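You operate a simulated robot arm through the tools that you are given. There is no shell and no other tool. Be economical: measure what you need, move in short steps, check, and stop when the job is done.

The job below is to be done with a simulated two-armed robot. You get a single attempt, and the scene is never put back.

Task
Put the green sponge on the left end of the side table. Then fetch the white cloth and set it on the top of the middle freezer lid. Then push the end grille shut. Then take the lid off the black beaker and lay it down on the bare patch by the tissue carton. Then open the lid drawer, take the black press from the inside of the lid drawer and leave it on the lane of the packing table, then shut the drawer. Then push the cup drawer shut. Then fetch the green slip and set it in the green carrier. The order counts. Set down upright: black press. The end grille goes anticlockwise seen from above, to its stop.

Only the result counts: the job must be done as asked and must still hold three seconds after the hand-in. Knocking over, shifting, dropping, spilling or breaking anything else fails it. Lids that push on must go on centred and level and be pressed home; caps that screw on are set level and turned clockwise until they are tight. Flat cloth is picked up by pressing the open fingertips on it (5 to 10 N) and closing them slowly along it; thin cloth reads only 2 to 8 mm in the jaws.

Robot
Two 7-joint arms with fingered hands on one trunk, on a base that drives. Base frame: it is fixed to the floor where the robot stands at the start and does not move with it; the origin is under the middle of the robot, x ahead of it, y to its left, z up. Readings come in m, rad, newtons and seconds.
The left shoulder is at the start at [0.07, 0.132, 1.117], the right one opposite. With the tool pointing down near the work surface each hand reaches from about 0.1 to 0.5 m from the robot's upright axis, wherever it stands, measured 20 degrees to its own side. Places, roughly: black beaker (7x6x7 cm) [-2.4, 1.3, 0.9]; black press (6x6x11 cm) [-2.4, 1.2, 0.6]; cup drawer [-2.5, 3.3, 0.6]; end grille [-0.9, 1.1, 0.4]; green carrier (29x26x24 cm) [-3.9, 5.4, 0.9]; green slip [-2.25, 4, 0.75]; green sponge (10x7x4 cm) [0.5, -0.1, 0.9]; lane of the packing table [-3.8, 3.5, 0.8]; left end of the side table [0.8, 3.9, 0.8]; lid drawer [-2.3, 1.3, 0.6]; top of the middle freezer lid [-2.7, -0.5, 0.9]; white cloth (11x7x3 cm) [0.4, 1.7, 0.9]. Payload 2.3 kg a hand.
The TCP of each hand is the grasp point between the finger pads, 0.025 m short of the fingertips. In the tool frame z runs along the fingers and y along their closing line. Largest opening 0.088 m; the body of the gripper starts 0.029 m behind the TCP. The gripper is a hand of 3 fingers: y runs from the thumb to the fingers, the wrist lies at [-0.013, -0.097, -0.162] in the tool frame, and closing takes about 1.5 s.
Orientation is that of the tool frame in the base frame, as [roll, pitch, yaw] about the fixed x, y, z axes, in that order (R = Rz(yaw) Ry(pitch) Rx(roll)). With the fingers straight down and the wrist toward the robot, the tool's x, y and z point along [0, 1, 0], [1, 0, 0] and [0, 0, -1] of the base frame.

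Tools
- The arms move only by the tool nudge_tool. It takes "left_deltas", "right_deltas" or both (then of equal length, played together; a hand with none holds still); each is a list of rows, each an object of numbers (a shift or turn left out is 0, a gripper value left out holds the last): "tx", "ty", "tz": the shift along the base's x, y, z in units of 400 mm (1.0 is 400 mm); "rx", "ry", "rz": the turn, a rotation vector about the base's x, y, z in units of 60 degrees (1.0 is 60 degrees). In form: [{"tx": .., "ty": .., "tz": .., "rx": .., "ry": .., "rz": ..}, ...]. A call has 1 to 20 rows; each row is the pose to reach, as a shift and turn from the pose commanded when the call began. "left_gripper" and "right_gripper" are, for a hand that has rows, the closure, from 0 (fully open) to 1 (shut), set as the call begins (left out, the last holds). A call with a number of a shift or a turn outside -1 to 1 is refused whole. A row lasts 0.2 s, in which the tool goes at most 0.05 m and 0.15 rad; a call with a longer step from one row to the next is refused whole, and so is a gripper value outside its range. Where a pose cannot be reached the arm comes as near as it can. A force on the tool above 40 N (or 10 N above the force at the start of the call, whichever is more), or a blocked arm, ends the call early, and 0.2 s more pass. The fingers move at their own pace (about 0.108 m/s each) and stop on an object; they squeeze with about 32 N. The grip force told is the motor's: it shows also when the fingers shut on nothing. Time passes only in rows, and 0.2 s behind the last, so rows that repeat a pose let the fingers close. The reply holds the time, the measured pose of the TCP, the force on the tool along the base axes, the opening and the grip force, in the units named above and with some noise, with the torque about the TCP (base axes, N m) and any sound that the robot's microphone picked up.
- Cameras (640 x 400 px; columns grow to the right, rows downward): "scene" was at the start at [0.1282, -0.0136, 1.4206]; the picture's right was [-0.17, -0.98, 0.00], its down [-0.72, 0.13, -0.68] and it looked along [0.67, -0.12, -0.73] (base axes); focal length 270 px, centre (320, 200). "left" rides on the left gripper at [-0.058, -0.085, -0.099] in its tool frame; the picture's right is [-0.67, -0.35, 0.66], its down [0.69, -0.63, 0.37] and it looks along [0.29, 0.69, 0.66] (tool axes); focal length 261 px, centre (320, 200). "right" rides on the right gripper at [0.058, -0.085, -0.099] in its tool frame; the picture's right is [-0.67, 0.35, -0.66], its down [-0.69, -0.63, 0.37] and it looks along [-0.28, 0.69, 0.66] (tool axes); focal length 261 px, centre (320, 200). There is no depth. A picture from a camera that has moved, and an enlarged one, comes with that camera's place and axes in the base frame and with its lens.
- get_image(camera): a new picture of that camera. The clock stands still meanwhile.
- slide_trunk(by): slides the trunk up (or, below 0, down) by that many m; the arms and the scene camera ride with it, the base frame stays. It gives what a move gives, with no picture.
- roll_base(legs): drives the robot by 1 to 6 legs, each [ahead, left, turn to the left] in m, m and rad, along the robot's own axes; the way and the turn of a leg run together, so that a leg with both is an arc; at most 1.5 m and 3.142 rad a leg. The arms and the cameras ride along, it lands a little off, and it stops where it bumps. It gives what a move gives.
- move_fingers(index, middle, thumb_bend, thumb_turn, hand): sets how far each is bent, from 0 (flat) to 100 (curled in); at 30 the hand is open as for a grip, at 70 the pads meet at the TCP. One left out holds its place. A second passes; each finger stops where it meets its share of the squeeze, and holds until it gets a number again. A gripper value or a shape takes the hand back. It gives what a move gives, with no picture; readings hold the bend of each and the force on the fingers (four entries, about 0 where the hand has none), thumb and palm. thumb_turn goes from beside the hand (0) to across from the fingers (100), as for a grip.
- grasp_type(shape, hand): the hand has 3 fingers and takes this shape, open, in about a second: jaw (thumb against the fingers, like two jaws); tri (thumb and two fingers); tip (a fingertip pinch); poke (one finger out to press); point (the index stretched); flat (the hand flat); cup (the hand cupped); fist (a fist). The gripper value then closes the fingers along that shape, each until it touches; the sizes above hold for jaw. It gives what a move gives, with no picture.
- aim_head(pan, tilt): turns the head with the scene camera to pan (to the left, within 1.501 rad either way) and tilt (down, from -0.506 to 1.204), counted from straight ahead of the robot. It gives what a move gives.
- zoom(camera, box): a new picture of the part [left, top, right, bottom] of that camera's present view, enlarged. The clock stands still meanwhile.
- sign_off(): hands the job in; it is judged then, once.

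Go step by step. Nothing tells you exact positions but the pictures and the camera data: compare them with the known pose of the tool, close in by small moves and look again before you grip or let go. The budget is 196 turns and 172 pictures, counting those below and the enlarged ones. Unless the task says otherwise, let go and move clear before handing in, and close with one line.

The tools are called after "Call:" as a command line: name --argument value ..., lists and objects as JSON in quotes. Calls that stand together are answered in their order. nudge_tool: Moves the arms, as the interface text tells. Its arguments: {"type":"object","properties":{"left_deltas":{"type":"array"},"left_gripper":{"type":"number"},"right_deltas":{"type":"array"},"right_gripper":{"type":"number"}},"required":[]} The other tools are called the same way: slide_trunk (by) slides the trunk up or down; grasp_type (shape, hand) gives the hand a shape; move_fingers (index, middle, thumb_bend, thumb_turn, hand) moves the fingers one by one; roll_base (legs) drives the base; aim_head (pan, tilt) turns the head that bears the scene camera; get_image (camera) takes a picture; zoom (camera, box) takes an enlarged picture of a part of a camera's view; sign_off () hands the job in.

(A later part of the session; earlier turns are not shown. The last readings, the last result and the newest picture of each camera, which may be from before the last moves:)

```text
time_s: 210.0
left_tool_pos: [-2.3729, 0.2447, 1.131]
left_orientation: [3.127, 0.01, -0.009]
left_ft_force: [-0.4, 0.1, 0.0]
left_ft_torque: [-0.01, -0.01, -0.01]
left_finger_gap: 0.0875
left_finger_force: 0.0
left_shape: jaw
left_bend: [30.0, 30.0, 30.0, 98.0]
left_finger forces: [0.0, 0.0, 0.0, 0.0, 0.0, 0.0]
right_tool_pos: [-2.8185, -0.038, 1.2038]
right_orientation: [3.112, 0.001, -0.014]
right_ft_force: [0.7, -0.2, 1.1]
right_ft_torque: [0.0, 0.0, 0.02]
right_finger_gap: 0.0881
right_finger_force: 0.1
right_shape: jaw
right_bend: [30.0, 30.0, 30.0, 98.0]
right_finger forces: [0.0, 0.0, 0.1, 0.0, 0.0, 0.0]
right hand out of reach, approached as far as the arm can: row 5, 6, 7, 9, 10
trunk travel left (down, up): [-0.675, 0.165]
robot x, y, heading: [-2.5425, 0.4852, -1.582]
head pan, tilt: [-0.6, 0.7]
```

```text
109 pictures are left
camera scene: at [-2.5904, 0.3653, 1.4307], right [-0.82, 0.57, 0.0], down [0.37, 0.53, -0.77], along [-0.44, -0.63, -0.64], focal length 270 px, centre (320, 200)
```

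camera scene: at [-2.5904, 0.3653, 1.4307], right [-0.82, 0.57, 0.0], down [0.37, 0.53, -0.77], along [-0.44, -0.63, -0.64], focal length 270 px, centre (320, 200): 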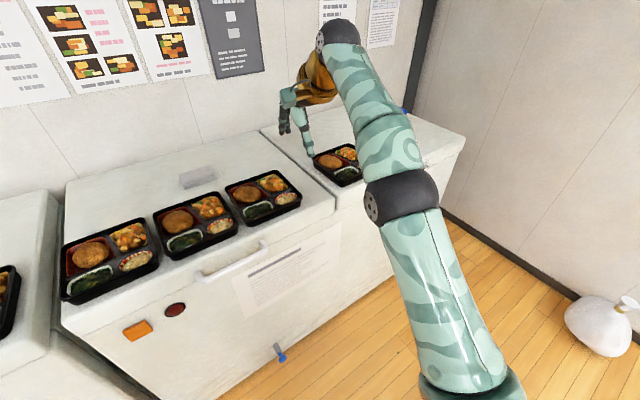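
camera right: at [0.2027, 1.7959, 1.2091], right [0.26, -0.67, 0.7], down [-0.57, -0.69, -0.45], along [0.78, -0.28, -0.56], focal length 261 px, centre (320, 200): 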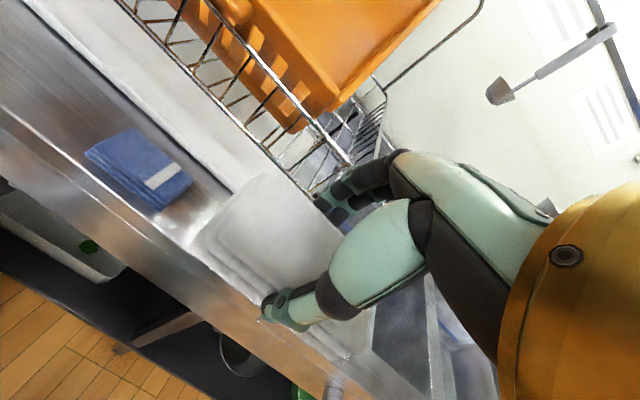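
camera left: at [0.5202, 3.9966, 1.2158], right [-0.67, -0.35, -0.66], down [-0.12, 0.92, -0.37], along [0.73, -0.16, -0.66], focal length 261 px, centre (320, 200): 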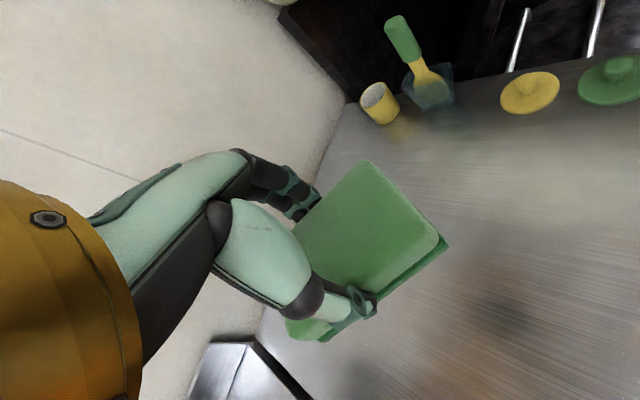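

Call:
nudge_tool --right_deltas '[{"tx": -0.1, "rz": -0.12}, {"tx": -0.2, "rz": -0.24}, {"tx": -0.2, "ty": 0.1, "rz": -0.36}, {"tx": -0.2, "ty": 0.2, "rz": -0.48}, {"tx": -0.2, "ty": 0.3, "rz": -0.6}, {"tx": -0.15, "ty": 0.35, "rz": -0.6}, {"tx": -0.1, "ty": 0.4, "rz": -0.6}, {"tx": 0, "ty": 0.4, "rz": -0.6}, {"tx": 0.1, "ty": 0.35, "rz": -0.5}, {"tx": 0.15, "ty": 0.3, "rz": -0.38}, {"tx": 0.2, "ty": 0.25, "rz": -0.25}, {"tx": 0.2, "ty": 0.22, "rz": -0.12}, {"tx": 0.2, "ty": 0.2, "rz": 0}]'

Call:
get_image --camera "scene"

```text
time_s: 212.8
left_tool_pos: [-2.3738, 0.2446, 1.131]
left_orientation: [3.129, 0.007, -0.008]
left_ft_force: [-0.7, 0.7, -0.2]
left_ft_torque: [0.0, 0.0, 0.01]
left_finger_gap: 0.0877
left_finger_force: 0.0
left_shape: jaw
left_bend: [30.0, 30.0, 30.0, 98.0]
left_finger forces: [0.0, 0.1, 0.0, 0.1, 0.1, 0.0]
right_tool_pos: [-2.7478, -0.0142, 1.2485]
right_orientation: [3.116, 0.004, -0.012]
right_ft_force: [0.2, 1.0, -0.2]
right_ft_torque: [0.01, -0.05, -0.02]
right_finger_gap: 0.0879
right_finger_force: 0.3
right_shape: jaw
right_bend: [30.0, 30.0, 30.0, 98.0]
right_finger forces: [0.0, 0.1, 0.1, 0.0, 0.0, 0.0]
right hand out of reach, approached as far as the arm can: row 1, 2, 3, 4, 5, 6, 7, 8, 9, 10, 11, 12, 13
trunk travel left (down, up): [-0.675, 0.165]
robot x, y, heading: [-2.5395, 0.4853, -1.59]
head pan, tilt: [-0.6, 0.7]
```

```text
108 pictures are left
camera scene: at [-2.5921, 0.3647, 1.4306], right [-0.82, 0.57, 0.0], down [0.37, 0.53, -0.76], along [-0.44, -0.63, -0.64], focal length 270 px, centre (320, 200)
```

scene: 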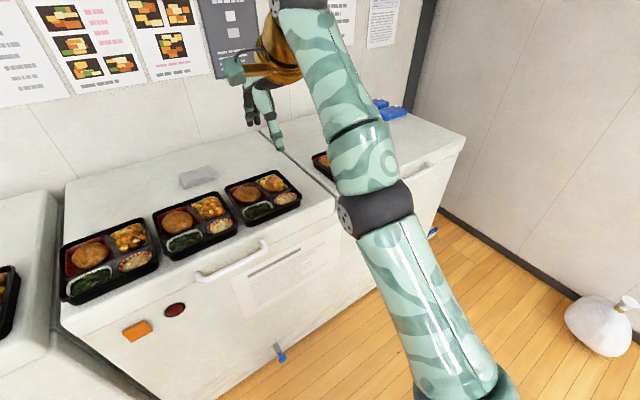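

I'll try unwinding by taking the hand low and wide in the free space before the freezers, then bringing it up again.

Call:
nudge_tool --right_deltas '[{"tx": -0.1}, {"tx": -0.2}, {"tx": -0.3, "tz": -0.05}, {"tx": -0.4, "tz": -0.1}, {"tx": -0.45, "tz": -0.2}, {"tx": -0.45, "tz": -0.3}, {"tx": -0.45, "tz": -0.4}, {"tx": -0.4, "tz": -0.5}, {"tx": -0.3, "tz": -0.55}, {"tx": -0.2, "tz": -0.55}, {"tx": -0.1, "tz": -0.5}, {"tx": -0.05, "tz": -0.4}, {"tx": 0, "tz": -0.3}, {"tx": 0, "tz": -0.2}, {"tx": 0, "tz": -0.1}, {"tx": 0, "tz": 0}]'

Call:
get_image --camera "scene"

```text
time_s: 216.2
left_tool_pos: [-2.3721, 0.2459, 1.1311]
left_orientation: [3.125, 0.008, -0.01]
left_ft_force: [-0.6, -0.1, -0.1]
left_ft_torque: [-0.03, 0.01, -0.02]
left_finger_gap: 0.0876
left_finger_force: 0.1
left_shape: jaw
left_bend: [30.0, 30.0, 30.0, 98.0]
left_finger forces: [0.0, 0.1, 0.0, 0.0, 0.1, 0.1]
right_tool_pos: [-2.7436, -0.0127, 1.2506]
right_orientation: [3.114, 0.004, -0.014]
right_ft_force: [-0.2, -0.9, 0.4]
right_ft_torque: [-0.01, 0.04, 0.0]
right_finger_gap: 0.0879
right_finger_force: 0.1
right_shape: jaw
right_bend: [30.0, 30.0, 30.0, 98.0]
right_finger forces: [0.0, 0.0, 0.1, 0.0, 0.0, 0.0]
right hand out of reach, approached as far as the arm can: row 1, 2, 3, 4, 6, 7, 8, 9, 10, 11, 12, 13, 14, 15
trunk travel left (down, up): [-0.675, 0.165]
robot x, y, heading: [-2.5387, 0.4872, -1.585]
head pan, tilt: [-0.6, 0.7]
```

```text
107 pictures are left
camera scene: at [-2.5901, 0.3664, 1.4308], right [-0.82, 0.57, 0.0], down [0.37, 0.53, -0.77], along [-0.44, -0.63, -0.64], focal length 270 px, centre (320, 200)
```

scene: 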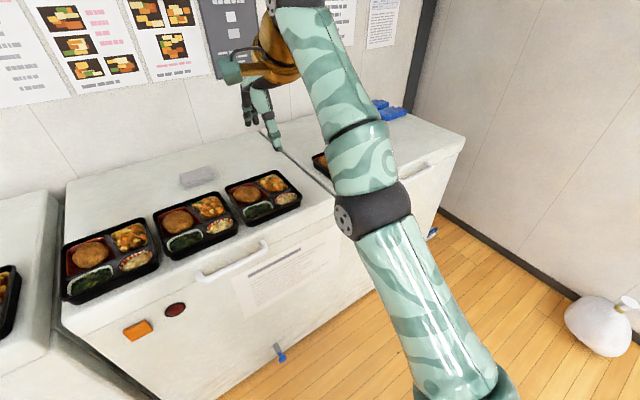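

Call:
nudge_tool --right_deltas '[{"ry": -0.13}, {"ry": -0.26}, {"ry": -0.39}, {"ry": -0.52}, {"ry": -0.65}, {"ry": -0.78}, {"ry": -0.9}, {"ry": -0.9}, {"ry": -0.9}, {"ry": -0.78}, {"ry": -0.65}, {"ry": -0.52}, {"ry": -0.39}, {"ry": -0.26}, {"ry": -0.13}, {"ry": 0}, {"ry": 0}]'

Call:
get_image --camera "scene"

```text
time_s: 219.8
left_tool_pos: [-2.3736, 0.2443, 1.1323]
left_orientation: [3.128, 0.008, -0.008]
left_ft_force: [-0.3, -0.1, -0.3]
left_ft_torque: [0.0, 0.05, 0.01]
left_finger_gap: 0.0877
left_finger_force: 0.0
left_shape: jaw
left_bend: [30.0, 30.0, 30.0, 98.0]
left_finger forces: [0.0, 0.0, 0.0, 0.0, 0.0, 0.0]
right_tool_pos: [-2.7466, -0.0136, 1.2508]
right_orientation: [3.114, 0.004, -0.014]
right_ft_force: [0.3, 0.5, -0.2]
right_ft_torque: [0.0, 0.0, 0.0]
right_finger_gap: 0.0881
right_finger_force: 0.1
right_shape: jaw
right_bend: [30.0, 30.0, 30.0, 98.0]
right_finger forces: [0.1, 0.0, 0.0, 0.0, 0.0, 0.0]
right hand out of reach, approached as far as the arm can: row 1, 2, 3, 4, 5, 6, 7, 8, 9, 10, 11, 12, 13, 14
trunk travel left (down, up): [-0.675, 0.165]
robot x, y, heading: [-2.5393, 0.489, -1.583]
head pan, tilt: [-0.6, 0.7]
```

```text
106 pictures are left
camera scene: at [-2.5911, 0.365, 1.4306], right [-0.82, 0.57, 0.0], down [0.37, 0.53, -0.76], along [-0.44, -0.63, -0.64], focal length 270 px, centre (320, 200)
```

scene: 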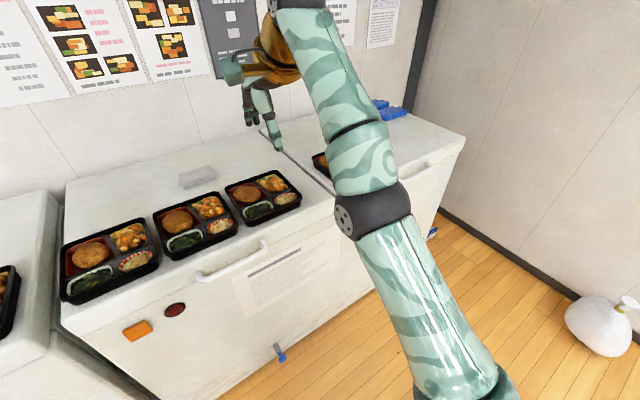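

The clipped pose seems to become the new reference, so my earlier offsets were misjudged. I'll retract directly from the measured pose.

Call:
nudge_tool --right_deltas '[{"tz": -0.08}, {"tz": -0.16}, {"tz": -0.24}, {"tz": -0.3}, {"tz": -0.3, "ty": 0.08}, {"tz": -0.3, "ty": 0.16}, {"tz": -0.3, "ty": 0.24}, {"tz": -0.3, "ty": 0.32}, {"tz": -0.3, "ty": 0.4}, {"tz": -0.3, "ty": 0.46}]'

Call:
get_image --camera "scene"

```text
time_s: 222.0
left_tool_pos: [-2.3739, 0.2466, 1.132]
left_orientation: [3.125, 0.009, -0.01]
left_ft_force: [0.9, 0.1, -0.8]
left_ft_torque: [-0.03, 0.02, 0.01]
left_finger_gap: 0.0877
left_finger_force: 0.1
left_shape: jaw
left_bend: [30.0, 30.0, 30.0, 98.0]
left_finger forces: [0.1, 0.0, 0.0, 0.0, 0.0, 0.0]
right_tool_pos: [-2.7841, 0.0441, 1.2976]
right_orientation: [3.112, 0.002, -0.015]
right_ft_force: [0.1, 0.1, -0.8]
right_ft_torque: [-0.01, -0.02, 0.0]
right_finger_gap: 0.0878
right_finger_force: 0.1
right_shape: jaw
right_bend: [30.0, 30.0, 30.0, 98.0]
right_finger forces: [0.0, 0.0, 0.0, 0.0, 0.0, 0.0]
right hand out of reach, approached as far as the arm can: row 1, 2, 3, 4, 5, 6, 7, 8, 9, 10
trunk travel left (down, up): [-0.675, 0.165]
robot x, y, heading: [-2.5418, 0.4827, -1.58]
head pan, tilt: [-0.6, 0.7]
```

```text
105 pictures are left
camera scene: at [-2.5906, 0.367, 1.4308], right [-0.82, 0.57, 0.0], down [0.37, 0.53, -0.77], along [-0.44, -0.63, -0.64], focal length 270 px, centre (320, 200)
```

scene: 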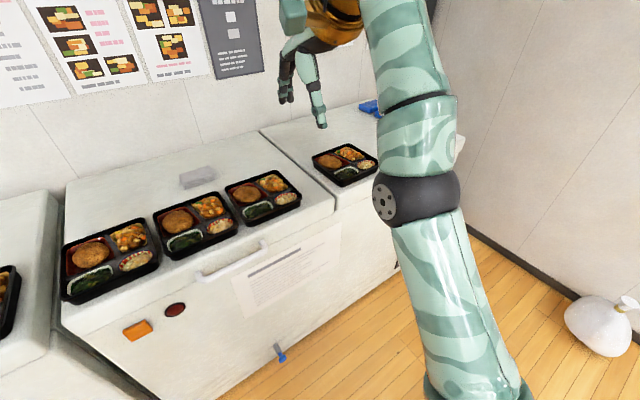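

Call:
nudge_tool --right_deltas '[{"rx": -0.14}, {"rx": -0.28}, {"rx": -0.42}, {"rx": -0.56}, {"rx": -0.7}, {"rx": -0.84}, {"rx": -0.98}, {"rx": -0.98, "ty": 0.08}, {"rx": -0.98, "ty": 0.16, "tz": -0.05}, {"rx": -0.98, "ty": 0.24, "tz": -0.1}, {"rx": -0.98, "ty": 0.3, "tz": -0.15}, {"rx": -0.98, "ty": 0.3, "tz": -0.25}, {"rx": -0.98, "ty": 0.3, "tz": -0.35}]'

Call:
get_image --camera "scene"

```text
time_s: 224.8
left_tool_pos: [-2.3814, 0.2426, 1.1318]
left_orientation: [3.129, 0.001, -0.008]
left_ft_force: [-0.8, -1.0, 0.5]
left_ft_torque: [0.02, -0.05, 0.02]
left_finger_gap: 0.0877
left_finger_force: 0.0
left_shape: jaw
left_bend: [30.0, 30.0, 30.0, 98.0]
left_finger forces: [0.0, 0.0, 0.1, 0.0, 0.0, 0.0]
right_tool_pos: [-3.0818, 0.0084, 1.2615]
right_orientation: [2.085, -0.022, -0.007]
right_ft_force: [-0.2, -0.5, -1.7]
right_ft_torque: [-0.09, 0.01, 0.07]
right_finger_gap: 0.0879
right_finger_force: 0.0
right_shape: jaw
right_bend: [30.0, 30.0, 30.0, 98.0]
right_finger forces: [0.1, 0.1, 0.1, 0.1, 0.0, 0.0]
right hand out of reach, approached as far as the arm can: row 1, 2, 3, 4, 5, 6, 7, 8, 9, 10, 11, 12, 13
trunk travel left (down, up): [-0.675, 0.165]
robot x, y, heading: [-2.539, 0.4878, -1.58]
head pan, tilt: [-0.6, 0.7]
```

```text
104 pictures are left
camera scene: at [-2.602, 0.3619, 1.4299], right [-0.82, 0.57, -0.01], down [0.38, 0.53, -0.76], along [-0.43, -0.63, -0.65], focal length 270 px, centre (320, 200)
```

scene: 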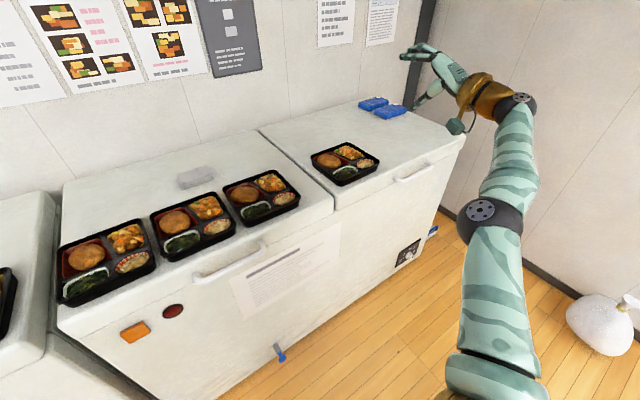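

Call:
nudge_tool --right_deltas '[{"tx": 0.08, "ty": 0.05, "tz": -0.05}, {"tx": 0.16, "ty": 0.1, "tz": -0.1}, {"tx": 0.24, "ty": 0.15, "tz": -0.15}, {"tx": 0.32, "ty": 0.2, "tz": -0.2}, {"tx": 0.4, "ty": 0.25, "tz": -0.25}, {"tx": 0.48, "ty": 0.3, "tz": -0.3}, {"tx": 0.56, "ty": 0.33, "tz": -0.3}, {"tx": 0.64, "ty": 0.35, "tz": -0.3}]'

Call:
get_image --camera "scene"

```text
time_s: 226.6
left_tool_pos: [-2.3734, 0.2447, 1.1311]
left_orientation: [3.128, 0.01, -0.009]
left_ft_force: [-0.4, -0.6, 0.8]
left_ft_torque: [-0.02, -0.01, -0.01]
left_finger_gap: 0.088
left_finger_force: 0.1
left_shape: jaw
left_bend: [30.0, 30.0, 30.0, 98.0]
left_finger forces: [0.0, 0.1, 0.0, 0.1, 0.0, 0.0]
right_tool_pos: [-3.0809, -0.0051, 1.2079]
right_orientation: [2.085, -0.011, -0.008]
right_ft_force: [0.5, -1.0, 0.2]
right_ft_torque: [-0.03, 0.01, -0.01]
right_finger_gap: 0.088
right_finger_force: 0.1
right_shape: jaw
right_bend: [30.0, 30.0, 30.0, 98.0]
right_finger forces: [0.0, 0.1, 0.0, 0.0, 0.0, 0.0]
right hand out of reach, approached as far as the arm can: row 1, 2, 3, 4, 5, 6, 7, 8
trunk travel left (down, up): [-0.675, 0.165]
robot x, y, heading: [-2.5412, 0.4829, -1.583]
head pan, tilt: [-0.6, 0.7]
```

```text
103 pictures are left
camera scene: at [-2.5903, 0.365, 1.4307], right [-0.82, 0.57, 0.0], down [0.37, 0.53, -0.77], along [-0.44, -0.63, -0.64], focal length 270 px, centre (320, 200)
```

scene: 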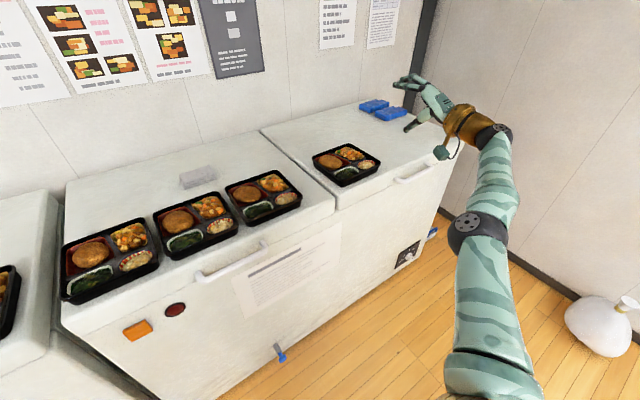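

Call:
nudge_tool --right_deltas '[{"tx": 0.06, "rx": 0.14}, {"tx": 0.12, "rx": 0.28}, {"tx": 0.18, "rx": 0.42}, {"tx": 0.24, "rx": 0.56}, {"tx": 0.3, "rx": 0.7}, {"tx": 0.36, "rx": 0.84}, {"tx": 0.42, "rx": 0.98}, {"tx": 0.5, "rx": 1.0, "tz": -0.05}, {"tx": 0.5, "rx": 1.0, "tz": -0.1}, {"tx": 0.5, "rx": 1.0, "tz": -0.1, "ty": 0.08}, {"tx": 0.5, "rx": 1.0, "tz": -0.1, "ty": 0.16}, {"tx": 0.5, "rx": 1.0, "tz": -0.1, "ty": 0.24}]'

Call:
get_image --camera "scene"

```text
time_s: 229.2
left_tool_pos: [-2.3738, 0.2447, 1.1312]
left_orientation: [3.129, 0.007, -0.009]
left_ft_force: [0.3, 0.1, 0.0]
left_ft_torque: [-0.01, -0.01, 0.01]
left_finger_gap: 0.0874
left_finger_force: 0.1
left_shape: jaw
left_bend: [30.0, 30.0, 30.0, 98.0]
left_finger forces: [0.0, 0.0, 0.0, 0.1, 0.0, 0.0]
right_tool_pos: [-2.913, 0.017, 1.2087]
right_orientation: [3.133, 0.001, -0.014]
right_ft_force: [0.2, -0.8, 0.2]
right_ft_torque: [0.02, 0.03, -0.01]
right_finger_gap: 0.0876
right_finger_force: 0.0
right_shape: jaw
right_bend: [30.0, 30.0, 30.0, 98.0]
right_finger forces: [0.1, 0.0, 0.0, 0.0, 0.1, 0.0]
right hand out of reach, approached as far as the arm can: row 1, 2, 3, 4, 5, 6, 7, 9, 10, 11, 12
trunk travel left (down, up): [-0.675, 0.165]
robot x, y, heading: [-2.5429, 0.4875, -1.581]
head pan, tilt: [-0.6, 0.7]
```

```text
102 pictures are left
camera scene: at [-2.5912, 0.3656, 1.4307], right [-0.82, 0.57, 0.0], down [0.37, 0.53, -0.76], along [-0.44, -0.63, -0.64], focal length 270 px, centre (320, 200)
```

scene: 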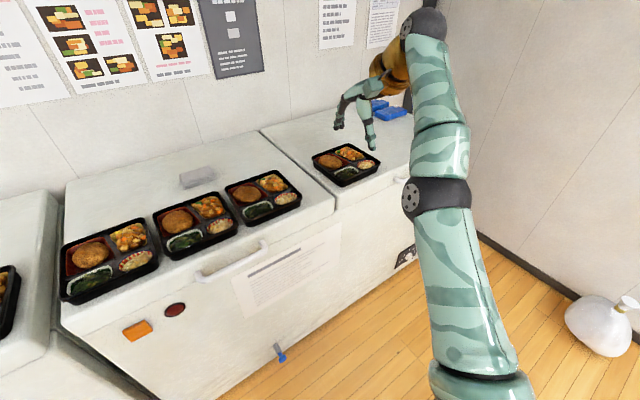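

Call:
nudge_tool --right_deltas '[{"tx": 0.08, "ty": -0.05}, {"tx": 0.16, "ty": -0.1}, {"tx": 0.25, "ty": -0.15}, {"tx": 0.35, "ty": -0.19, "tz": -0.03}, {"tx": 0.45, "ty": -0.19, "tz": -0.06}, {"tx": 0.55, "ty": -0.2, "tz": -0.1}, {"tx": 0.66, "ty": -0.21, "tz": -0.1}, {"tx": 0.66, "ty": -0.21, "tz": -0.1}]'

Call:
nudge_tool --right_deltas '[{"tx": -0.1}, {"tx": -0.2}, {"tx": -0.3}, {"tx": -0.4, "ty": 0.05}, {"tx": -0.5, "ty": 0.1}, {"tx": -0.55, "ty": 0.2}, {"tx": -0.55, "ty": 0.3}, {"tx": -0.5, "ty": 0.4}]'

Call:
get_image --camera "scene"

```text
time_s: 231.0
left_tool_pos: [-2.3734, 0.2446, 1.1303]
left_orientation: [3.13, 0.006, -0.008]
left_ft_force: [0.3, -0.2, -0.1]
left_ft_torque: [-0.02, 0.03, -0.02]
left_finger_gap: 0.088
left_finger_force: 0.0
left_shape: jaw
left_bend: [30.0, 30.0, 30.0, 98.0]
left_finger forces: [0.0, 0.0, 0.1, 0.0, 0.0, 0.1]
right_tool_pos: [-2.6473, -0.0649, 1.1659]
right_orientation: [3.134, 0.001, -0.014]
right_ft_force: [-0.3, -0.7, 0.1]
right_ft_torque: [-0.01, -0.02, 0.0]
right_finger_gap: 0.0878
right_finger_force: 0.1
right_shape: jaw
right_bend: [30.0, 30.0, 30.0, 98.0]
right_finger forces: [0.0, 0.0, 0.0, 0.0, 0.0, 0.0]
right hand out of reach, approached as far as the arm can: row 2, 3, 4
trunk travel left (down, up): [-0.675, 0.165]
robot x, y, heading: [-2.5388, 0.4833, -1.584]
head pan, tilt: [-0.6, 0.7]
```

```text
time_s: 232.8
left_tool_pos: [-2.3725, 0.2459, 1.1306]
left_orientation: [3.126, 0.01, -0.009]
left_ft_force: [-0.2, 0.1, 0.4]
left_ft_torque: [0.02, 0.05, 0.02]
left_finger_gap: 0.0877
left_finger_force: 0.1
left_shape: jaw
left_bend: [30.0, 30.0, 30.0, 98.0]
left_finger forces: [0.0, 0.0, 0.0, 0.0, 0.0, 0.0]
right_tool_pos: [-2.8888, 0.0153, 1.224]
right_orientation: [3.135, 0.002, -0.012]
right_ft_force: [-0.5, 0.5, 0.8]
right_ft_torque: [-0.02, 0.02, -0.02]
right_finger_gap: 0.088
right_finger_force: 0.1
right_shape: jaw
right_bend: [30.0, 30.0, 30.0, 98.0]
right_finger forces: [0.0, 0.0, 0.1, 0.1, 0.0, 0.0]
right hand out of reach, approached as far as the arm can: row 4, 5, 6, 7, 8
trunk travel left (down, up): [-0.675, 0.165]
robot x, y, heading: [-2.5434, 0.4838, -1.583]
head pan, tilt: [-0.6, 0.7]
```

```text
101 pictures are left
camera scene: at [-2.5903, 0.3664, 1.4308], right [-0.82, 0.57, 0.0], down [0.37, 0.53, -0.77], along [-0.44, -0.63, -0.64], focal length 270 px, centre (320, 200)
```

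scene: 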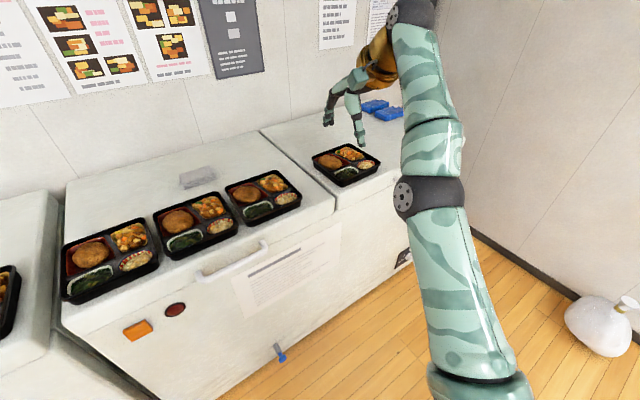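

Call:
nudge_tool --right_deltas '[{"tx": 0.1, "ty": -0.03, "tz": -0.02}, {"tx": 0.2, "ty": -0.07, "tz": -0.05}, {"tx": 0.3, "ty": -0.12, "tz": -0.08}, {"tx": 0.4, "ty": -0.16, "tz": -0.11}, {"tx": 0.5, "ty": -0.19, "tz": -0.14}, {"tx": 0.6, "ty": -0.2, "tz": -0.14}, {"tx": 0.6, "ty": -0.2, "tz": -0.14, "ry": -0.14}, {"tx": 0.6, "ty": -0.2, "tz": -0.14, "ry": -0.28}, {"tx": 0.6, "ty": -0.2, "tz": -0.14, "ry": -0.42}, {"tx": 0.6, "ty": -0.2, "tz": -0.14, "ry": -0.56}, {"tx": 0.6, "ty": -0.2, "tz": -0.14, "ry": -0.7}, {"tx": 0.6, "ty": -0.2, "tz": -0.14, "ry": -0.84}]'

Call:
get_image --camera "scene"

```text
time_s: 235.4
left_tool_pos: [-2.3729, 0.2431, 1.1326]
left_orientation: [3.127, 0.007, -0.01]
left_ft_force: [0.2, 0.5, -0.6]
left_ft_torque: [-0.04, 0.05, 0.02]
left_finger_gap: 0.0876
left_finger_force: 0.0
left_shape: jaw
left_bend: [30.0, 30.0, 30.0, 98.0]
left_finger forces: [0.0, 0.0, 0.1, 0.1, 0.0, 0.1]
right_tool_pos: [-2.6498, -0.0678, 1.1628]
right_orientation: [-3.135, -0.881, -0.02]
right_ft_force: [0.4, -0.8, 0.0]
right_ft_torque: [0.01, 0.03, 0.02]
right_finger_gap: 0.0881
right_finger_force: 0.1
right_shape: jaw
right_bend: [30.0, 30.0, 30.0, 98.0]
right_finger forces: [0.0, 0.1, 0.0, 0.0, 0.1, 0.0]
right hand out of reach, approached as far as the arm can: row 1, 2, 3, 4, 5
trunk travel left (down, up): [-0.675, 0.165]
robot x, y, heading: [-2.5405, 0.4836, -1.578]
head pan, tilt: [-0.6, 0.7]
```

```text
100 pictures are left
camera scene: at [-2.5917, 0.3648, 1.4306], right [-0.82, 0.57, 0.0], down [0.37, 0.53, -0.76], along [-0.44, -0.63, -0.64], focal length 270 px, centre (320, 200)
```

scene: 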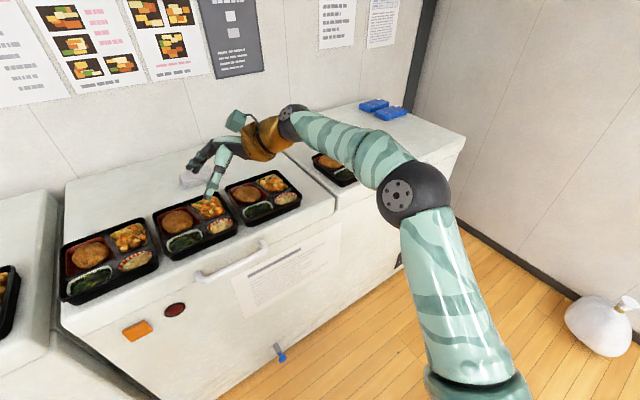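

That relieved it: the elbow has swung out. I'll retract while tilted, then straighten the hand.

Call:
nudge_tool --right_deltas '[{"ty": 0.1}, {"ty": 0.2}, {"ty": 0.3}, {"ty": 0.4}, {"ty": 0.5}, {"ty": 0.6}, {"ty": 0.6, "ry": 0.14}, {"ty": 0.6, "ry": 0.28}, {"ty": 0.6, "ry": 0.42}, {"ty": 0.6, "ry": 0.56}, {"ty": 0.6, "ry": 0.7}, {"ty": 0.6, "ry": 0.84}]'

Call:
get_image --camera "scene"

```text
time_s: 238.0
left_tool_pos: [-2.3724, 0.2451, 1.1309]
left_orientation: [3.128, 0.009, -0.009]
left_ft_force: [-0.6, 1.0, -0.3]
left_ft_torque: [-0.03, 0.01, -0.01]
left_finger_gap: 0.0878
left_finger_force: 0.1
left_shape: jaw
left_bend: [30.0, 30.0, 30.0, 98.0]
left_finger forces: [0.0, 0.0, 0.0, 0.0, 0.0, 0.0]
right_tool_pos: [-2.6496, 0.1718, 1.1628]
right_orientation: [3.133, 0.005, -0.014]
right_ft_force: [0.7, 0.4, -0.5]
right_ft_torque: [0.0, 0.01, 0.02]
right_finger_gap: 0.088
right_finger_force: 0.1
right_shape: jaw
right_bend: [30.0, 30.0, 30.0, 98.0]
right_finger forces: [0.1, 0.0, 0.0, 0.1, 0.0, 0.0]
trunk travel left (down, up): [-0.675, 0.165]
robot x, y, heading: [-2.5413, 0.4804, -1.584]
head pan, tilt: [-0.6, 0.7]
```

```text
99 pictures are left
camera scene: at [-2.5894, 0.3651, 1.4307], right [-0.82, 0.57, 0.0], down [0.37, 0.53, -0.77], along [-0.44, -0.63, -0.64], focal length 270 px, centre (320, 200)
```

scene: 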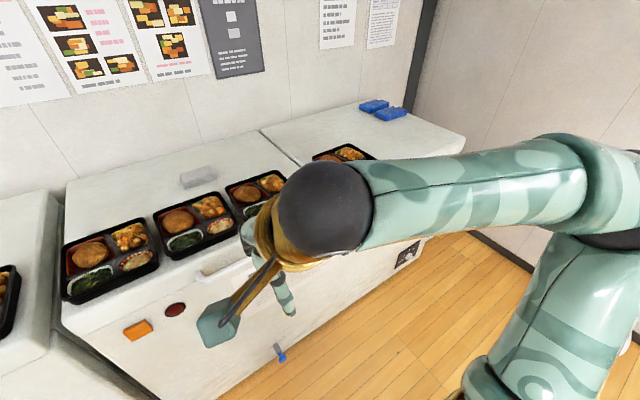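

The right arm is back home. Next is the end grille: I'll strafe back along the freezers, turn round and look at it.

Call:
roll_base --legs '[[-0.03, 1.2, 0], [0, 0.4, 0], [0, 0, 3.14]]'

Call:
aim_head --pan 0 --tilt 0.8

Call:
get_image --camera "scene"

```text
time_s: 253.5
left_tool_pos: [-1.1116, 0.7265, 1.1302]
left_orientation: [3.127, 0.005, 3.131]
left_ft_force: [-0.8, -0.1, 0.1]
left_ft_torque: [-0.02, 0.02, 0.02]
left_finger_gap: 0.088
left_finger_force: 0.1
left_shape: jaw
left_bend: [30.0, 30.0, 30.0, 98.0]
left_finger forces: [0.0, 0.1, 0.0, 0.0, 0.0, 0.0]
right_tool_pos: [-0.8363, 0.7984, 1.1629]
right_orientation: [3.134, 0.001, 3.127]
right_ft_force: [0.9, 0.0, -0.3]
right_ft_torque: [0.02, -0.06, 0.0]
right_finger_gap: 0.0878
right_finger_force: 0.0
right_shape: jaw
right_bend: [30.0, 30.0, 30.0, 98.0]
right_finger forces: [0.0, 0.1, 0.0, 0.0, 0.0, 0.0]
trunk travel left (down, up): [-0.675, 0.165]
robot x, y, heading: [-0.9444, 0.4863, 1.555]
head pan, tilt: [-0.6, 0.7]
```

```text
time_s: 254.5
left_tool_pos: [-1.1124, 0.7269, 1.1314]
left_orientation: [3.127, 0.008, 3.131]
left_ft_force: [-0.3, -0.2, -0.9]
left_ft_torque: [-0.03, -0.05, 0.02]
left_finger_gap: 0.088
left_finger_force: 0.1
left_shape: jaw
left_bend: [30.0, 30.0, 30.0, 98.0]
left_finger forces: [0.0, 0.0, 0.0, 0.0, 0.0, 0.1]
right_tool_pos: [-0.835, 0.7978, 1.1628]
right_orientation: [3.132, 0.0, 3.126]
right_ft_force: [0.7, -0.6, -0.1]
right_ft_torque: [0.02, 0.0, -0.01]
right_finger_gap: 0.0879
right_finger_force: 0.1
right_shape: jaw
right_bend: [30.0, 30.0, 30.0, 98.0]
right_finger forces: [0.0, 0.1, 0.0, 0.1, 0.1, 0.1]
trunk travel left (down, up): [-0.675, 0.165]
robot x, y, heading: [-0.9429, 0.484, 1.563]
head pan, tilt: [0.0, 0.799]
```

```text
98 pictures are left
camera scene: at [-0.9438, 0.6166, 1.4224], right [1.0, -0.01, 0.0], down [-0.01, -0.72, -0.7], along [0.01, 0.7, -0.72], focal length 270 px, centre (320, 200)
```

scene: 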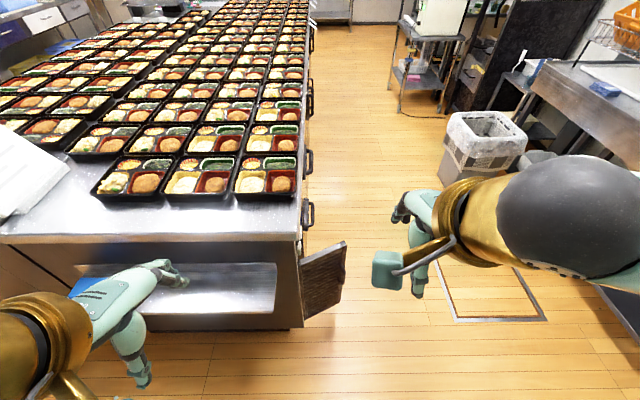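

The grille is hinged at the island's corner near (-1.01, 1.14) with its free end near (-0.84, 1.21), top at about z 0.58. I'll stand at about (-0.65, 0.85) facing its closing direction.

Call:
roll_base --legs '[[0.34, -0.3, 0], [0, 0, 0.55]]'

Call:
slide_trunk --by -0.4

Call:
aim_head --pan 0.0 --tilt 0.8

Call:
get_image --camera "scene"

```text
time_s: 258.8
left_tool_pos: [-0.9092, 0.9427, 1.132]
left_orientation: [3.129, 0.007, -2.599]
left_ft_force: [0.2, 0.0, 0.2]
left_ft_torque: [0.02, -0.03, -0.02]
left_finger_gap: 0.0878
left_finger_force: 0.1
left_shape: jaw
left_bend: [30.0, 30.0, 30.0, 98.0]
left_finger forces: [0.0, 0.0, 0.0, 0.0, 0.0, 0.0]
right_tool_pos: [-0.7121, 1.1484, 1.1635]
right_orientation: [3.134, 0.002, -2.603]
right_ft_force: [-0.2, -0.1, 0.1]
right_ft_torque: [-0.02, -0.03, 0.02]
right_finger_gap: 0.0881
right_finger_force: 0.0
right_shape: jaw
right_bend: [30.0, 30.0, 30.0, 98.0]
right_finger forces: [0.1, 0.0, 0.1, 0.0, 0.0, 0.1]
trunk travel left (down, up): [-0.675, 0.165]
robot x, y, heading: [-0.6429, 0.8245, 2.115]
head pan, tilt: [0.0, 0.799]
```

```text
time_s: 262.6
left_tool_pos: [-0.9106, 0.9413, 0.7309]
left_orientation: [3.128, 0.006, -2.599]
left_ft_force: [0.7, 0.2, 0.0]
left_ft_torque: [0.01, 0.0, 0.0]
left_finger_gap: 0.0878
left_finger_force: 0.0
left_shape: jaw
left_bend: [30.0, 30.0, 30.0, 98.0]
left_finger forces: [0.0, 0.0, 0.0, 0.0, 0.1, 0.0]
right_tool_pos: [-0.7139, 1.1479, 0.7635]
right_orientation: [3.132, 0.001, -2.604]
right_ft_force: [-0.8, -0.2, 0.6]
right_ft_torque: [0.0, 0.0, -0.01]
right_finger_gap: 0.0879
right_finger_force: 0.1
right_shape: jaw
right_bend: [30.0, 30.0, 30.0, 98.0]
right_finger forces: [0.1, 0.1, 0.1, 0.0, 0.0, 0.0]
trunk travel left (down, up): [-0.275, 0.565]
robot x, y, heading: [-0.6421, 0.8284, 2.11]
head pan, tilt: [0.0, 0.799]
```

```text
time_s: 263.2
left_tool_pos: [-0.9099, 0.9423, 0.7309]
left_orientation: [3.129, 0.007, -2.599]
left_ft_force: [-0.1, 0.8, 0.9]
left_ft_torque: [0.0, 0.0, 0.01]
left_finger_gap: 0.0877
left_finger_force: 0.2
left_shape: jaw
left_bend: [30.0, 30.0, 30.0, 98.0]
left_finger forces: [0.0, 0.1, 0.0, 0.0, 0.1, 0.0]
right_tool_pos: [-0.7117, 1.1482, 0.7634]
right_orientation: [3.132, 0.001, -2.603]
right_ft_force: [-0.5, -0.2, -1.5]
right_ft_torque: [0.0, 0.0, 0.0]
right_finger_gap: 0.0879
right_finger_force: 0.1
right_shape: jaw
right_bend: [30.0, 30.0, 30.0, 98.0]
right_finger forces: [0.0, 0.0, 0.0, 0.0, 0.0, 0.1]
trunk travel left (down, up): [-0.275, 0.565]
robot x, y, heading: [-0.641, 0.8221, 2.116]
head pan, tilt: [0.0, 0.799]
```

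```text
97 pictures are left
camera scene: at [-0.7096, 0.9383, 1.0224], right [0.86, 0.52, 0.0], down [0.37, -0.61, -0.7], along [-0.36, 0.6, -0.72], focal length 270 px, centre (320, 200)
```

scene: 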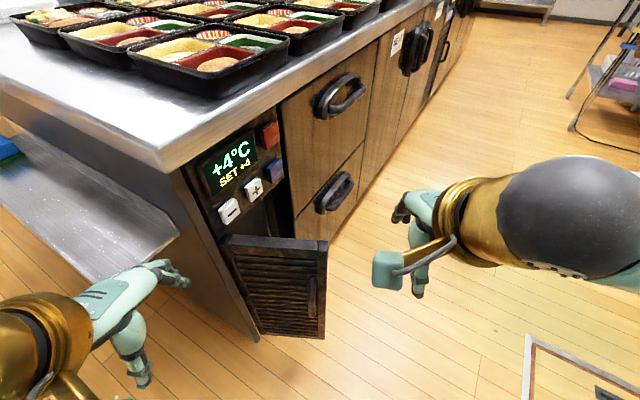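

Measured hinge is near (-1.0, 1.09), free end near (-0.843, 1.18), panel height 0.1–0.63. I'll close the right fingers, bring them low in front of the panel's outer face, and draw the left hand back.

Call:
nudge_tool --right_deltas '[{"tx": -0.06, "ty": -0.08}, {"tx": -0.12, "ty": -0.16}, {"tx": -0.18, "ty": -0.24}, {"tx": -0.22, "ty": -0.32}, {"tx": -0.22, "ty": -0.32, "tz": -0.12}, {"tx": -0.22, "ty": -0.32, "tz": -0.24}, {"tx": -0.22, "ty": -0.32, "tz": -0.36}, {"tx": -0.22, "ty": -0.32, "tz": -0.48}, {"tx": -0.22, "ty": -0.32, "tz": -0.6}]' --right_gripper 1 --left_deltas '[{"ty": -0.1}, {"ty": -0.2}, {"ty": -0.3}, {"ty": -0.35}, {"ty": -0.35}, {"ty": -0.35}, {"ty": -0.35}, {"ty": -0.35}, {"ty": -0.35}]'

Call:
get_image --camera "scene"

```text
time_s: 264.2
left_tool_pos: [-0.8991, 0.8338, 0.7308]
left_orientation: [3.113, 0.012, -2.59]
left_ft_force: [-21.1, 31.4, 0.4]
left_ft_torque: [0.0, 0.01, -0.04]
left_finger_gap: 0.0407
left_finger_force: 0.1
left_shape: jaw
left_bend: [30.0, 30.0, 51.0, 100.0]
left_finger forces: [0.0, 0.0, 0.0, 0.0, 0.1, 0.1]
left hand out of reach, approached as far as the arm can: row 3, 4
right_tool_pos: [-0.7923, 1.039, 0.7631]
right_orientation: [3.133, 0.001, -2.602]
right_ft_force: [-1.0, 0.2, 0.5]
right_ft_torque: [0.0, -0.01, 0.0]
right_finger_gap: 0.0
right_finger_force: 32.0
right_shape: jaw
right_bend: [70.0, 70.0, 76.0, 100.0]
right_finger forces: [0.0, 0.0, 0.1, 0.0, 0.0, 0.1]
trunk travel left (down, up): [-0.275, 0.565]
robot x, y, heading: [-0.6401, 0.8255, 2.114]
head pan, tilt: [0.0, 0.799]
stopped in row 4 (left hand): the force on the tool passed its limit at 44 N (the readings are from after the stop); the commanded pose is now the measured one
```

```text
96 pictures are left
camera scene: at [-0.7096, 0.9383, 1.0224], right [0.86, 0.52, 0.0], down [0.37, -0.61, -0.7], along [-0.36, 0.6, -0.72], focal length 270 px, centre (320, 200)
```

scene: 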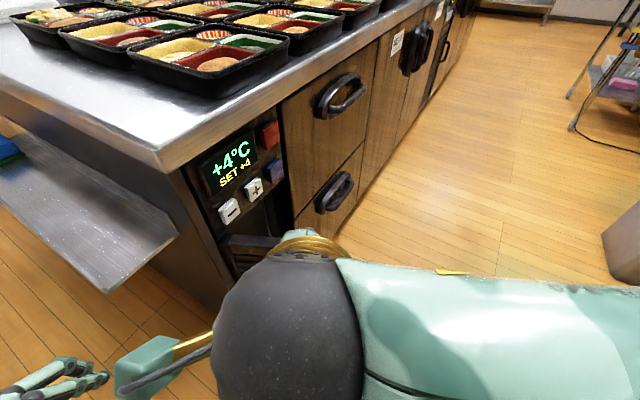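

The left thumb bumped the robot's own body; I'll ease it forward-left, and continue lowering the right hand.

Call:
nudge_tool --left_deltas '[{"tx": -0.05, "ty": 0.05}, {"tx": -0.1, "ty": 0.1}, {"tx": -0.12, "ty": 0.12}, {"tx": -0.12, "ty": 0.12}, {"tx": -0.12, "ty": 0.12}, {"tx": -0.12, "ty": 0.12}]' --right_deltas '[{"tz": -0.1}, {"tz": -0.2}, {"tz": -0.3}, {"tz": -0.4}, {"tz": -0.5}, {"tz": -0.6}]'

Call:
get_image --camera "scene"

Call:
get_image --camera "right"

```text
time_s: 265.6
left_tool_pos: [-0.9466, 0.8809, 0.7301]
left_orientation: [3.12, 0.012, -2.592]
left_ft_force: [0.5, 0.4, 0.7]
left_ft_torque: [-0.03, 0.02, -0.01]
left_finger_gap: 0.0877
left_finger_force: 0.0
left_shape: jaw
left_bend: [30.0, 30.0, 30.0, 97.0]
left_finger forces: [0.1, 0.0, 0.1, 0.0, 0.1, 0.0]
right_tool_pos: [-0.8005, 1.0447, 0.5371]
right_orientation: [3.122, -0.057, -2.634]
right_ft_force: [0.7, -0.5, 0.1]
right_ft_torque: [0.02, -0.01, 0.01]
right_finger_gap: 0.0
right_finger_force: 31.7
right_shape: jaw
right_bend: [70.0, 70.0, 77.0, 100.0]
right_finger forces: [0.1, 0.1, 0.0, 0.0, 0.0, 0.1]
trunk travel left (down, up): [-0.275, 0.565]
robot x, y, heading: [-0.6428, 0.8243, 2.111]
head pan, tilt: [0.0, 0.799]
```

```text
95 pictures are left
camera scene: at [-0.71, 0.9397, 1.0222], right [0.86, 0.52, 0.0], down [0.37, -0.62, -0.7], along [-0.36, 0.6, -0.72], focal length 270 px, centre (320, 200)
```

scene: 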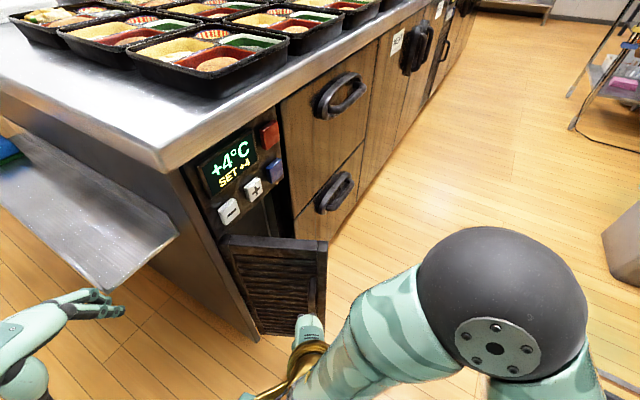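

```text
94 pictures are left
camera right: at [-0.8055, 0.9433, 0.6381], right [0.45, 0.64, 0.62], down [0.88, -0.22, -0.42], along [-0.13, 0.74, -0.66], focal length 261 px, centre (320, 200)
```

right: 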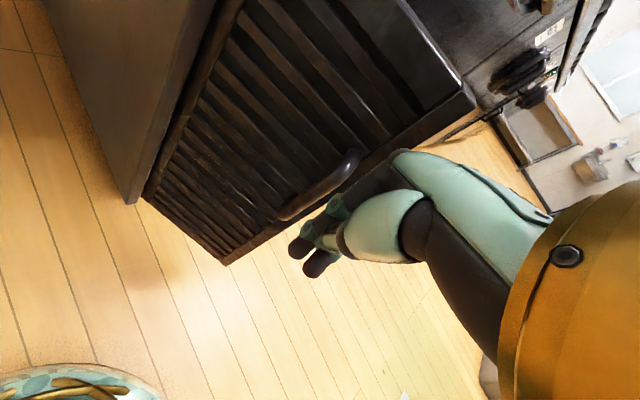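

Hand is poised in front of the grille's outer face. I'll push along the closing arc in small steps.

Call:
nudge_tool --right_deltas '[{"tx": -0.06, "ty": 0.1}, {"tx": -0.12, "ty": 0.2}, {"tx": -0.17, "ty": 0.28}, {"tx": -0.22, "ty": 0.35}, {"tx": -0.27, "ty": 0.41}, {"tx": -0.32, "ty": 0.46}, {"tx": -0.36, "ty": 0.48}]'

Call:
get_image --camera "scene"

```text
time_s: 267.2
left_tool_pos: [-0.9462, 0.8808, 0.7301]
left_orientation: [3.118, 0.011, -2.594]
left_ft_force: [-0.1, -0.3, -0.6]
left_ft_torque: [0.04, 0.0, -0.01]
left_finger_gap: 0.0876
left_finger_force: 0.0
left_shape: jaw
left_bend: [30.0, 30.0, 30.0, 97.0]
left_finger forces: [0.0, 0.0, 0.0, 0.0, 0.0, 0.0]
right_tool_pos: [-0.9355, 1.2321, 0.5227]
right_orientation: [3.131, 0.004, -2.603]
right_ft_force: [-0.7, 0.4, 0.8]
right_ft_torque: [-0.01, 0.01, 0.03]
right_finger_gap: 0.0001
right_finger_force: 31.9
right_shape: jaw
right_bend: [70.0, 70.0, 77.0, 100.0]
right_finger forces: [0.1, 0.0, 0.0, 0.1, 0.0, 0.1]
trunk travel left (down, up): [-0.275, 0.565]
robot x, y, heading: [-0.6433, 0.8283, 2.108]
head pan, tilt: [0.0, 0.799]
```

```text
93 pictures are left
camera scene: at [-0.7099, 0.9383, 1.0224], right [0.86, 0.52, 0.0], down [0.37, -0.61, -0.7], along [-0.36, 0.6, -0.72], focal length 270 px, centre (320, 200)
```

scene: 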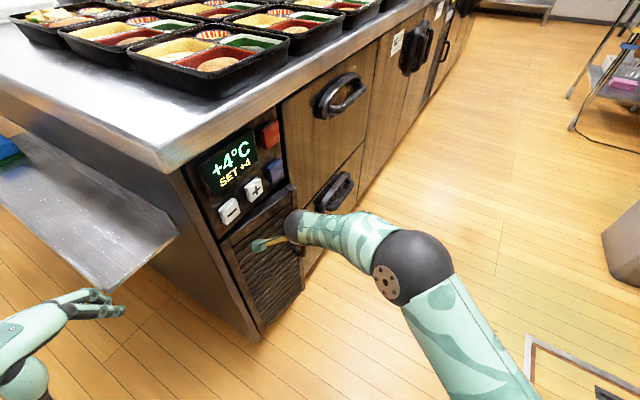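

Nearly shut. I'll press on squarely (−x) until it meets its stop.

Call:
nudge_tool --right_deltas '[{"tx": -0.03}, {"tx": -0.05}, {"tx": -0.07}, {"tx": -0.09}, {"tx": -0.11}, {"tx": -0.13}, {"tx": -0.15}]'

Call:
get_image --camera "scene"

```text
time_s: 268.8
left_tool_pos: [-0.9458, 0.8796, 0.7314]
left_orientation: [3.117, 0.012, -2.593]
left_ft_force: [-0.4, -0.4, 1.1]
left_ft_torque: [0.01, -0.03, 0.03]
left_finger_gap: 0.0877
left_finger_force: 0.1
left_shape: jaw
left_bend: [30.0, 30.0, 30.0, 97.0]
left_finger forces: [0.0, 0.0, 0.1, 0.0, 0.0, 0.0]
right_tool_pos: [-0.9819, 1.2344, 0.5233]
right_orientation: [3.133, 0.003, -2.603]
right_ft_force: [0.6, 0.0, 0.5]
right_ft_torque: [0.03, 0.05, -0.01]
right_finger_gap: 0.0001
right_finger_force: 32.1
right_shape: jaw
right_bend: [70.0, 70.0, 77.0, 100.0]
right_finger forces: [0.0, 0.1, 0.1, 0.1, 0.1, 0.0]
right hand out of reach, approached as far as the arm can: row 6, 7
trunk travel left (down, up): [-0.275, 0.565]
robot x, y, heading: [-0.6417, 0.8256, 2.117]
head pan, tilt: [0.0, 0.799]
```

```text
92 pictures are left
camera scene: at [-0.7098, 0.9382, 1.0224], right [0.86, 0.52, 0.0], down [0.37, -0.61, -0.7], along [-0.36, 0.6, -0.72], focal length 270 px, centre (320, 200)
```

scene: 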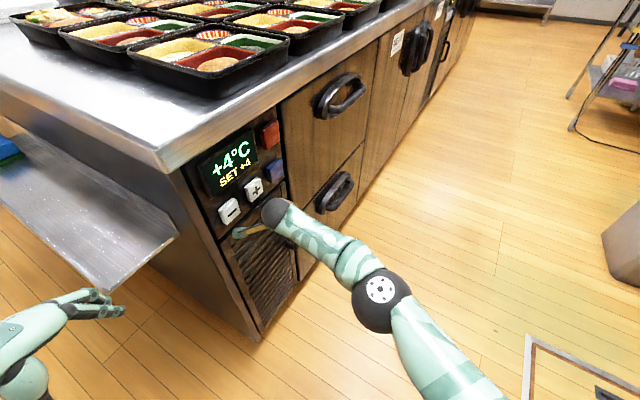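

Call:
zoom --camera "scene" --box '[180, 170, 380, 345]'

Call:
get_image --camera "right"

```text
2.29 times, centred on (280, 258) of scene
camera zoom: at [-0.7098, 0.9382, 1.0224], right [0.86, 0.52, 0.0], down [0.37, -0.61, -0.7], along [-0.36, 0.6, -0.72], focal length 617 px, centre (411, 69)
```

zoom: 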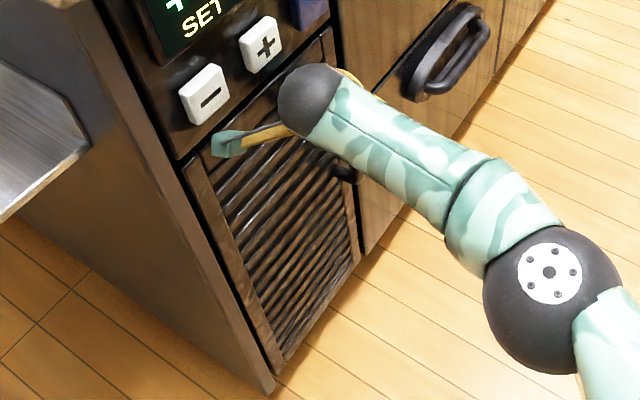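

```text
90 pictures are left
camera right: at [-0.9884, 1.1298, 0.6205], right [0.4, 0.64, 0.66], down [0.91, -0.19, -0.37], along [-0.11, 0.75, -0.65], focal length 261 px, centre (320, 200)
```

right: 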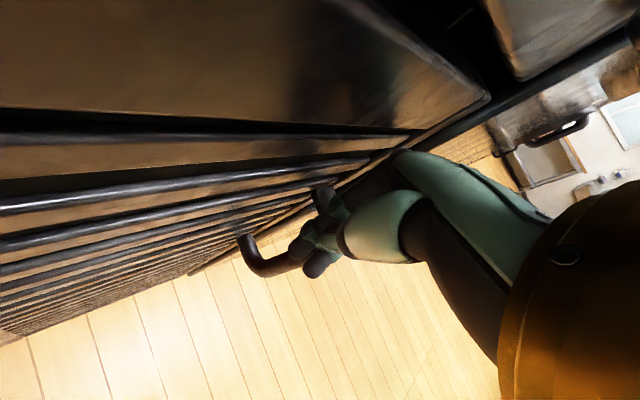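

The panel looks close to flush, but I felt no stop. I'll draw the hand off, move the base 9 cm toward it and press again with reach to spare.

Call:
nudge_tool --right_deltas '[{"tx": 0.06, "ty": -0.02}, {"tx": 0.12, "ty": -0.04}, {"tx": 0.18, "ty": -0.06}, {"tx": 0.24, "ty": -0.1}]'

Call:
roll_base --legs '[[0.05, 0.07, 0]]'

Call:
get_image --camera "scene"

```text
time_s: 269.8
left_tool_pos: [-0.9472, 0.8788, 0.7311]
left_orientation: [3.117, 0.012, -2.594]
left_ft_force: [0.4, -0.3, -1.0]
left_ft_torque: [-0.02, -0.01, 0.0]
left_finger_gap: 0.0878
left_finger_force: 0.0
left_shape: jaw
left_bend: [30.0, 30.0, 30.0, 97.0]
left_finger forces: [0.0, 0.1, 0.0, 0.1, 0.1, 0.0]
right_tool_pos: [-0.8875, 1.1935, 0.522]
right_orientation: [3.132, 0.003, -2.608]
right_ft_force: [-0.6, 0.5, 0.9]
right_ft_torque: [-0.05, -0.02, 0.01]
right_finger_gap: 0.0
right_finger_force: 32.1
right_shape: jaw
right_bend: [70.0, 70.0, 77.0, 100.0]
right_finger forces: [0.1, 0.0, 0.1, 0.1, 0.0, 0.0]
trunk travel left (down, up): [-0.275, 0.565]
robot x, y, heading: [-0.6411, 0.824, 2.109]
head pan, tilt: [0.0, 0.799]
```

```text
time_s: 270.9
left_tool_pos: [-1.0312, 0.8868, 0.7297]
left_orientation: [3.118, 0.011, -2.593]
left_ft_force: [-0.8, -0.1, 0.1]
left_ft_torque: [0.02, 0.01, -0.01]
left_finger_gap: 0.0876
left_finger_force: 0.0
left_shape: jaw
left_bend: [30.0, 30.0, 30.0, 97.0]
left_finger forces: [0.0, 0.1, 0.0, 0.1, 0.0, 0.0]
right_tool_pos: [-0.9728, 1.2004, 0.5219]
right_orientation: [3.132, 0.003, -2.604]
right_ft_force: [-0.2, 0.5, -0.4]
right_ft_torque: [-0.01, 0.02, 0.01]
right_finger_gap: 0.0002
right_finger_force: 31.9
right_shape: jaw
right_bend: [70.0, 70.0, 77.0, 100.0]
right_finger forces: [0.1, 0.0, 0.1, 0.1, 0.1, 0.0]
trunk travel left (down, up): [-0.275, 0.565]
robot x, y, heading: [-0.7243, 0.835, 2.111]
head pan, tilt: [0.0, 0.799]
```

```text
89 pictures are left
camera scene: at [-0.7943, 0.9448, 1.0224], right [0.86, 0.52, 0.0], down [0.37, -0.61, -0.7], along [-0.36, 0.6, -0.72], focal length 270 px, centre (320, 200)
```

scene: 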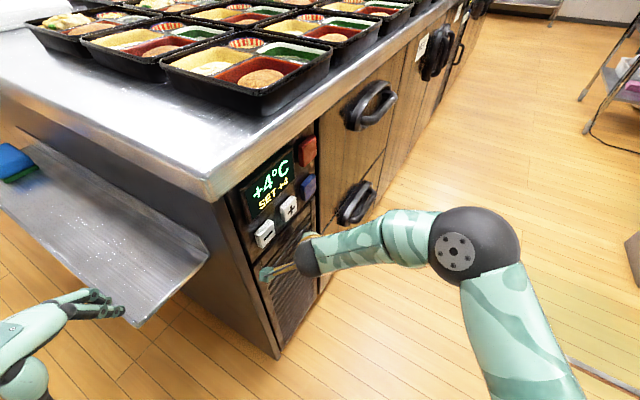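

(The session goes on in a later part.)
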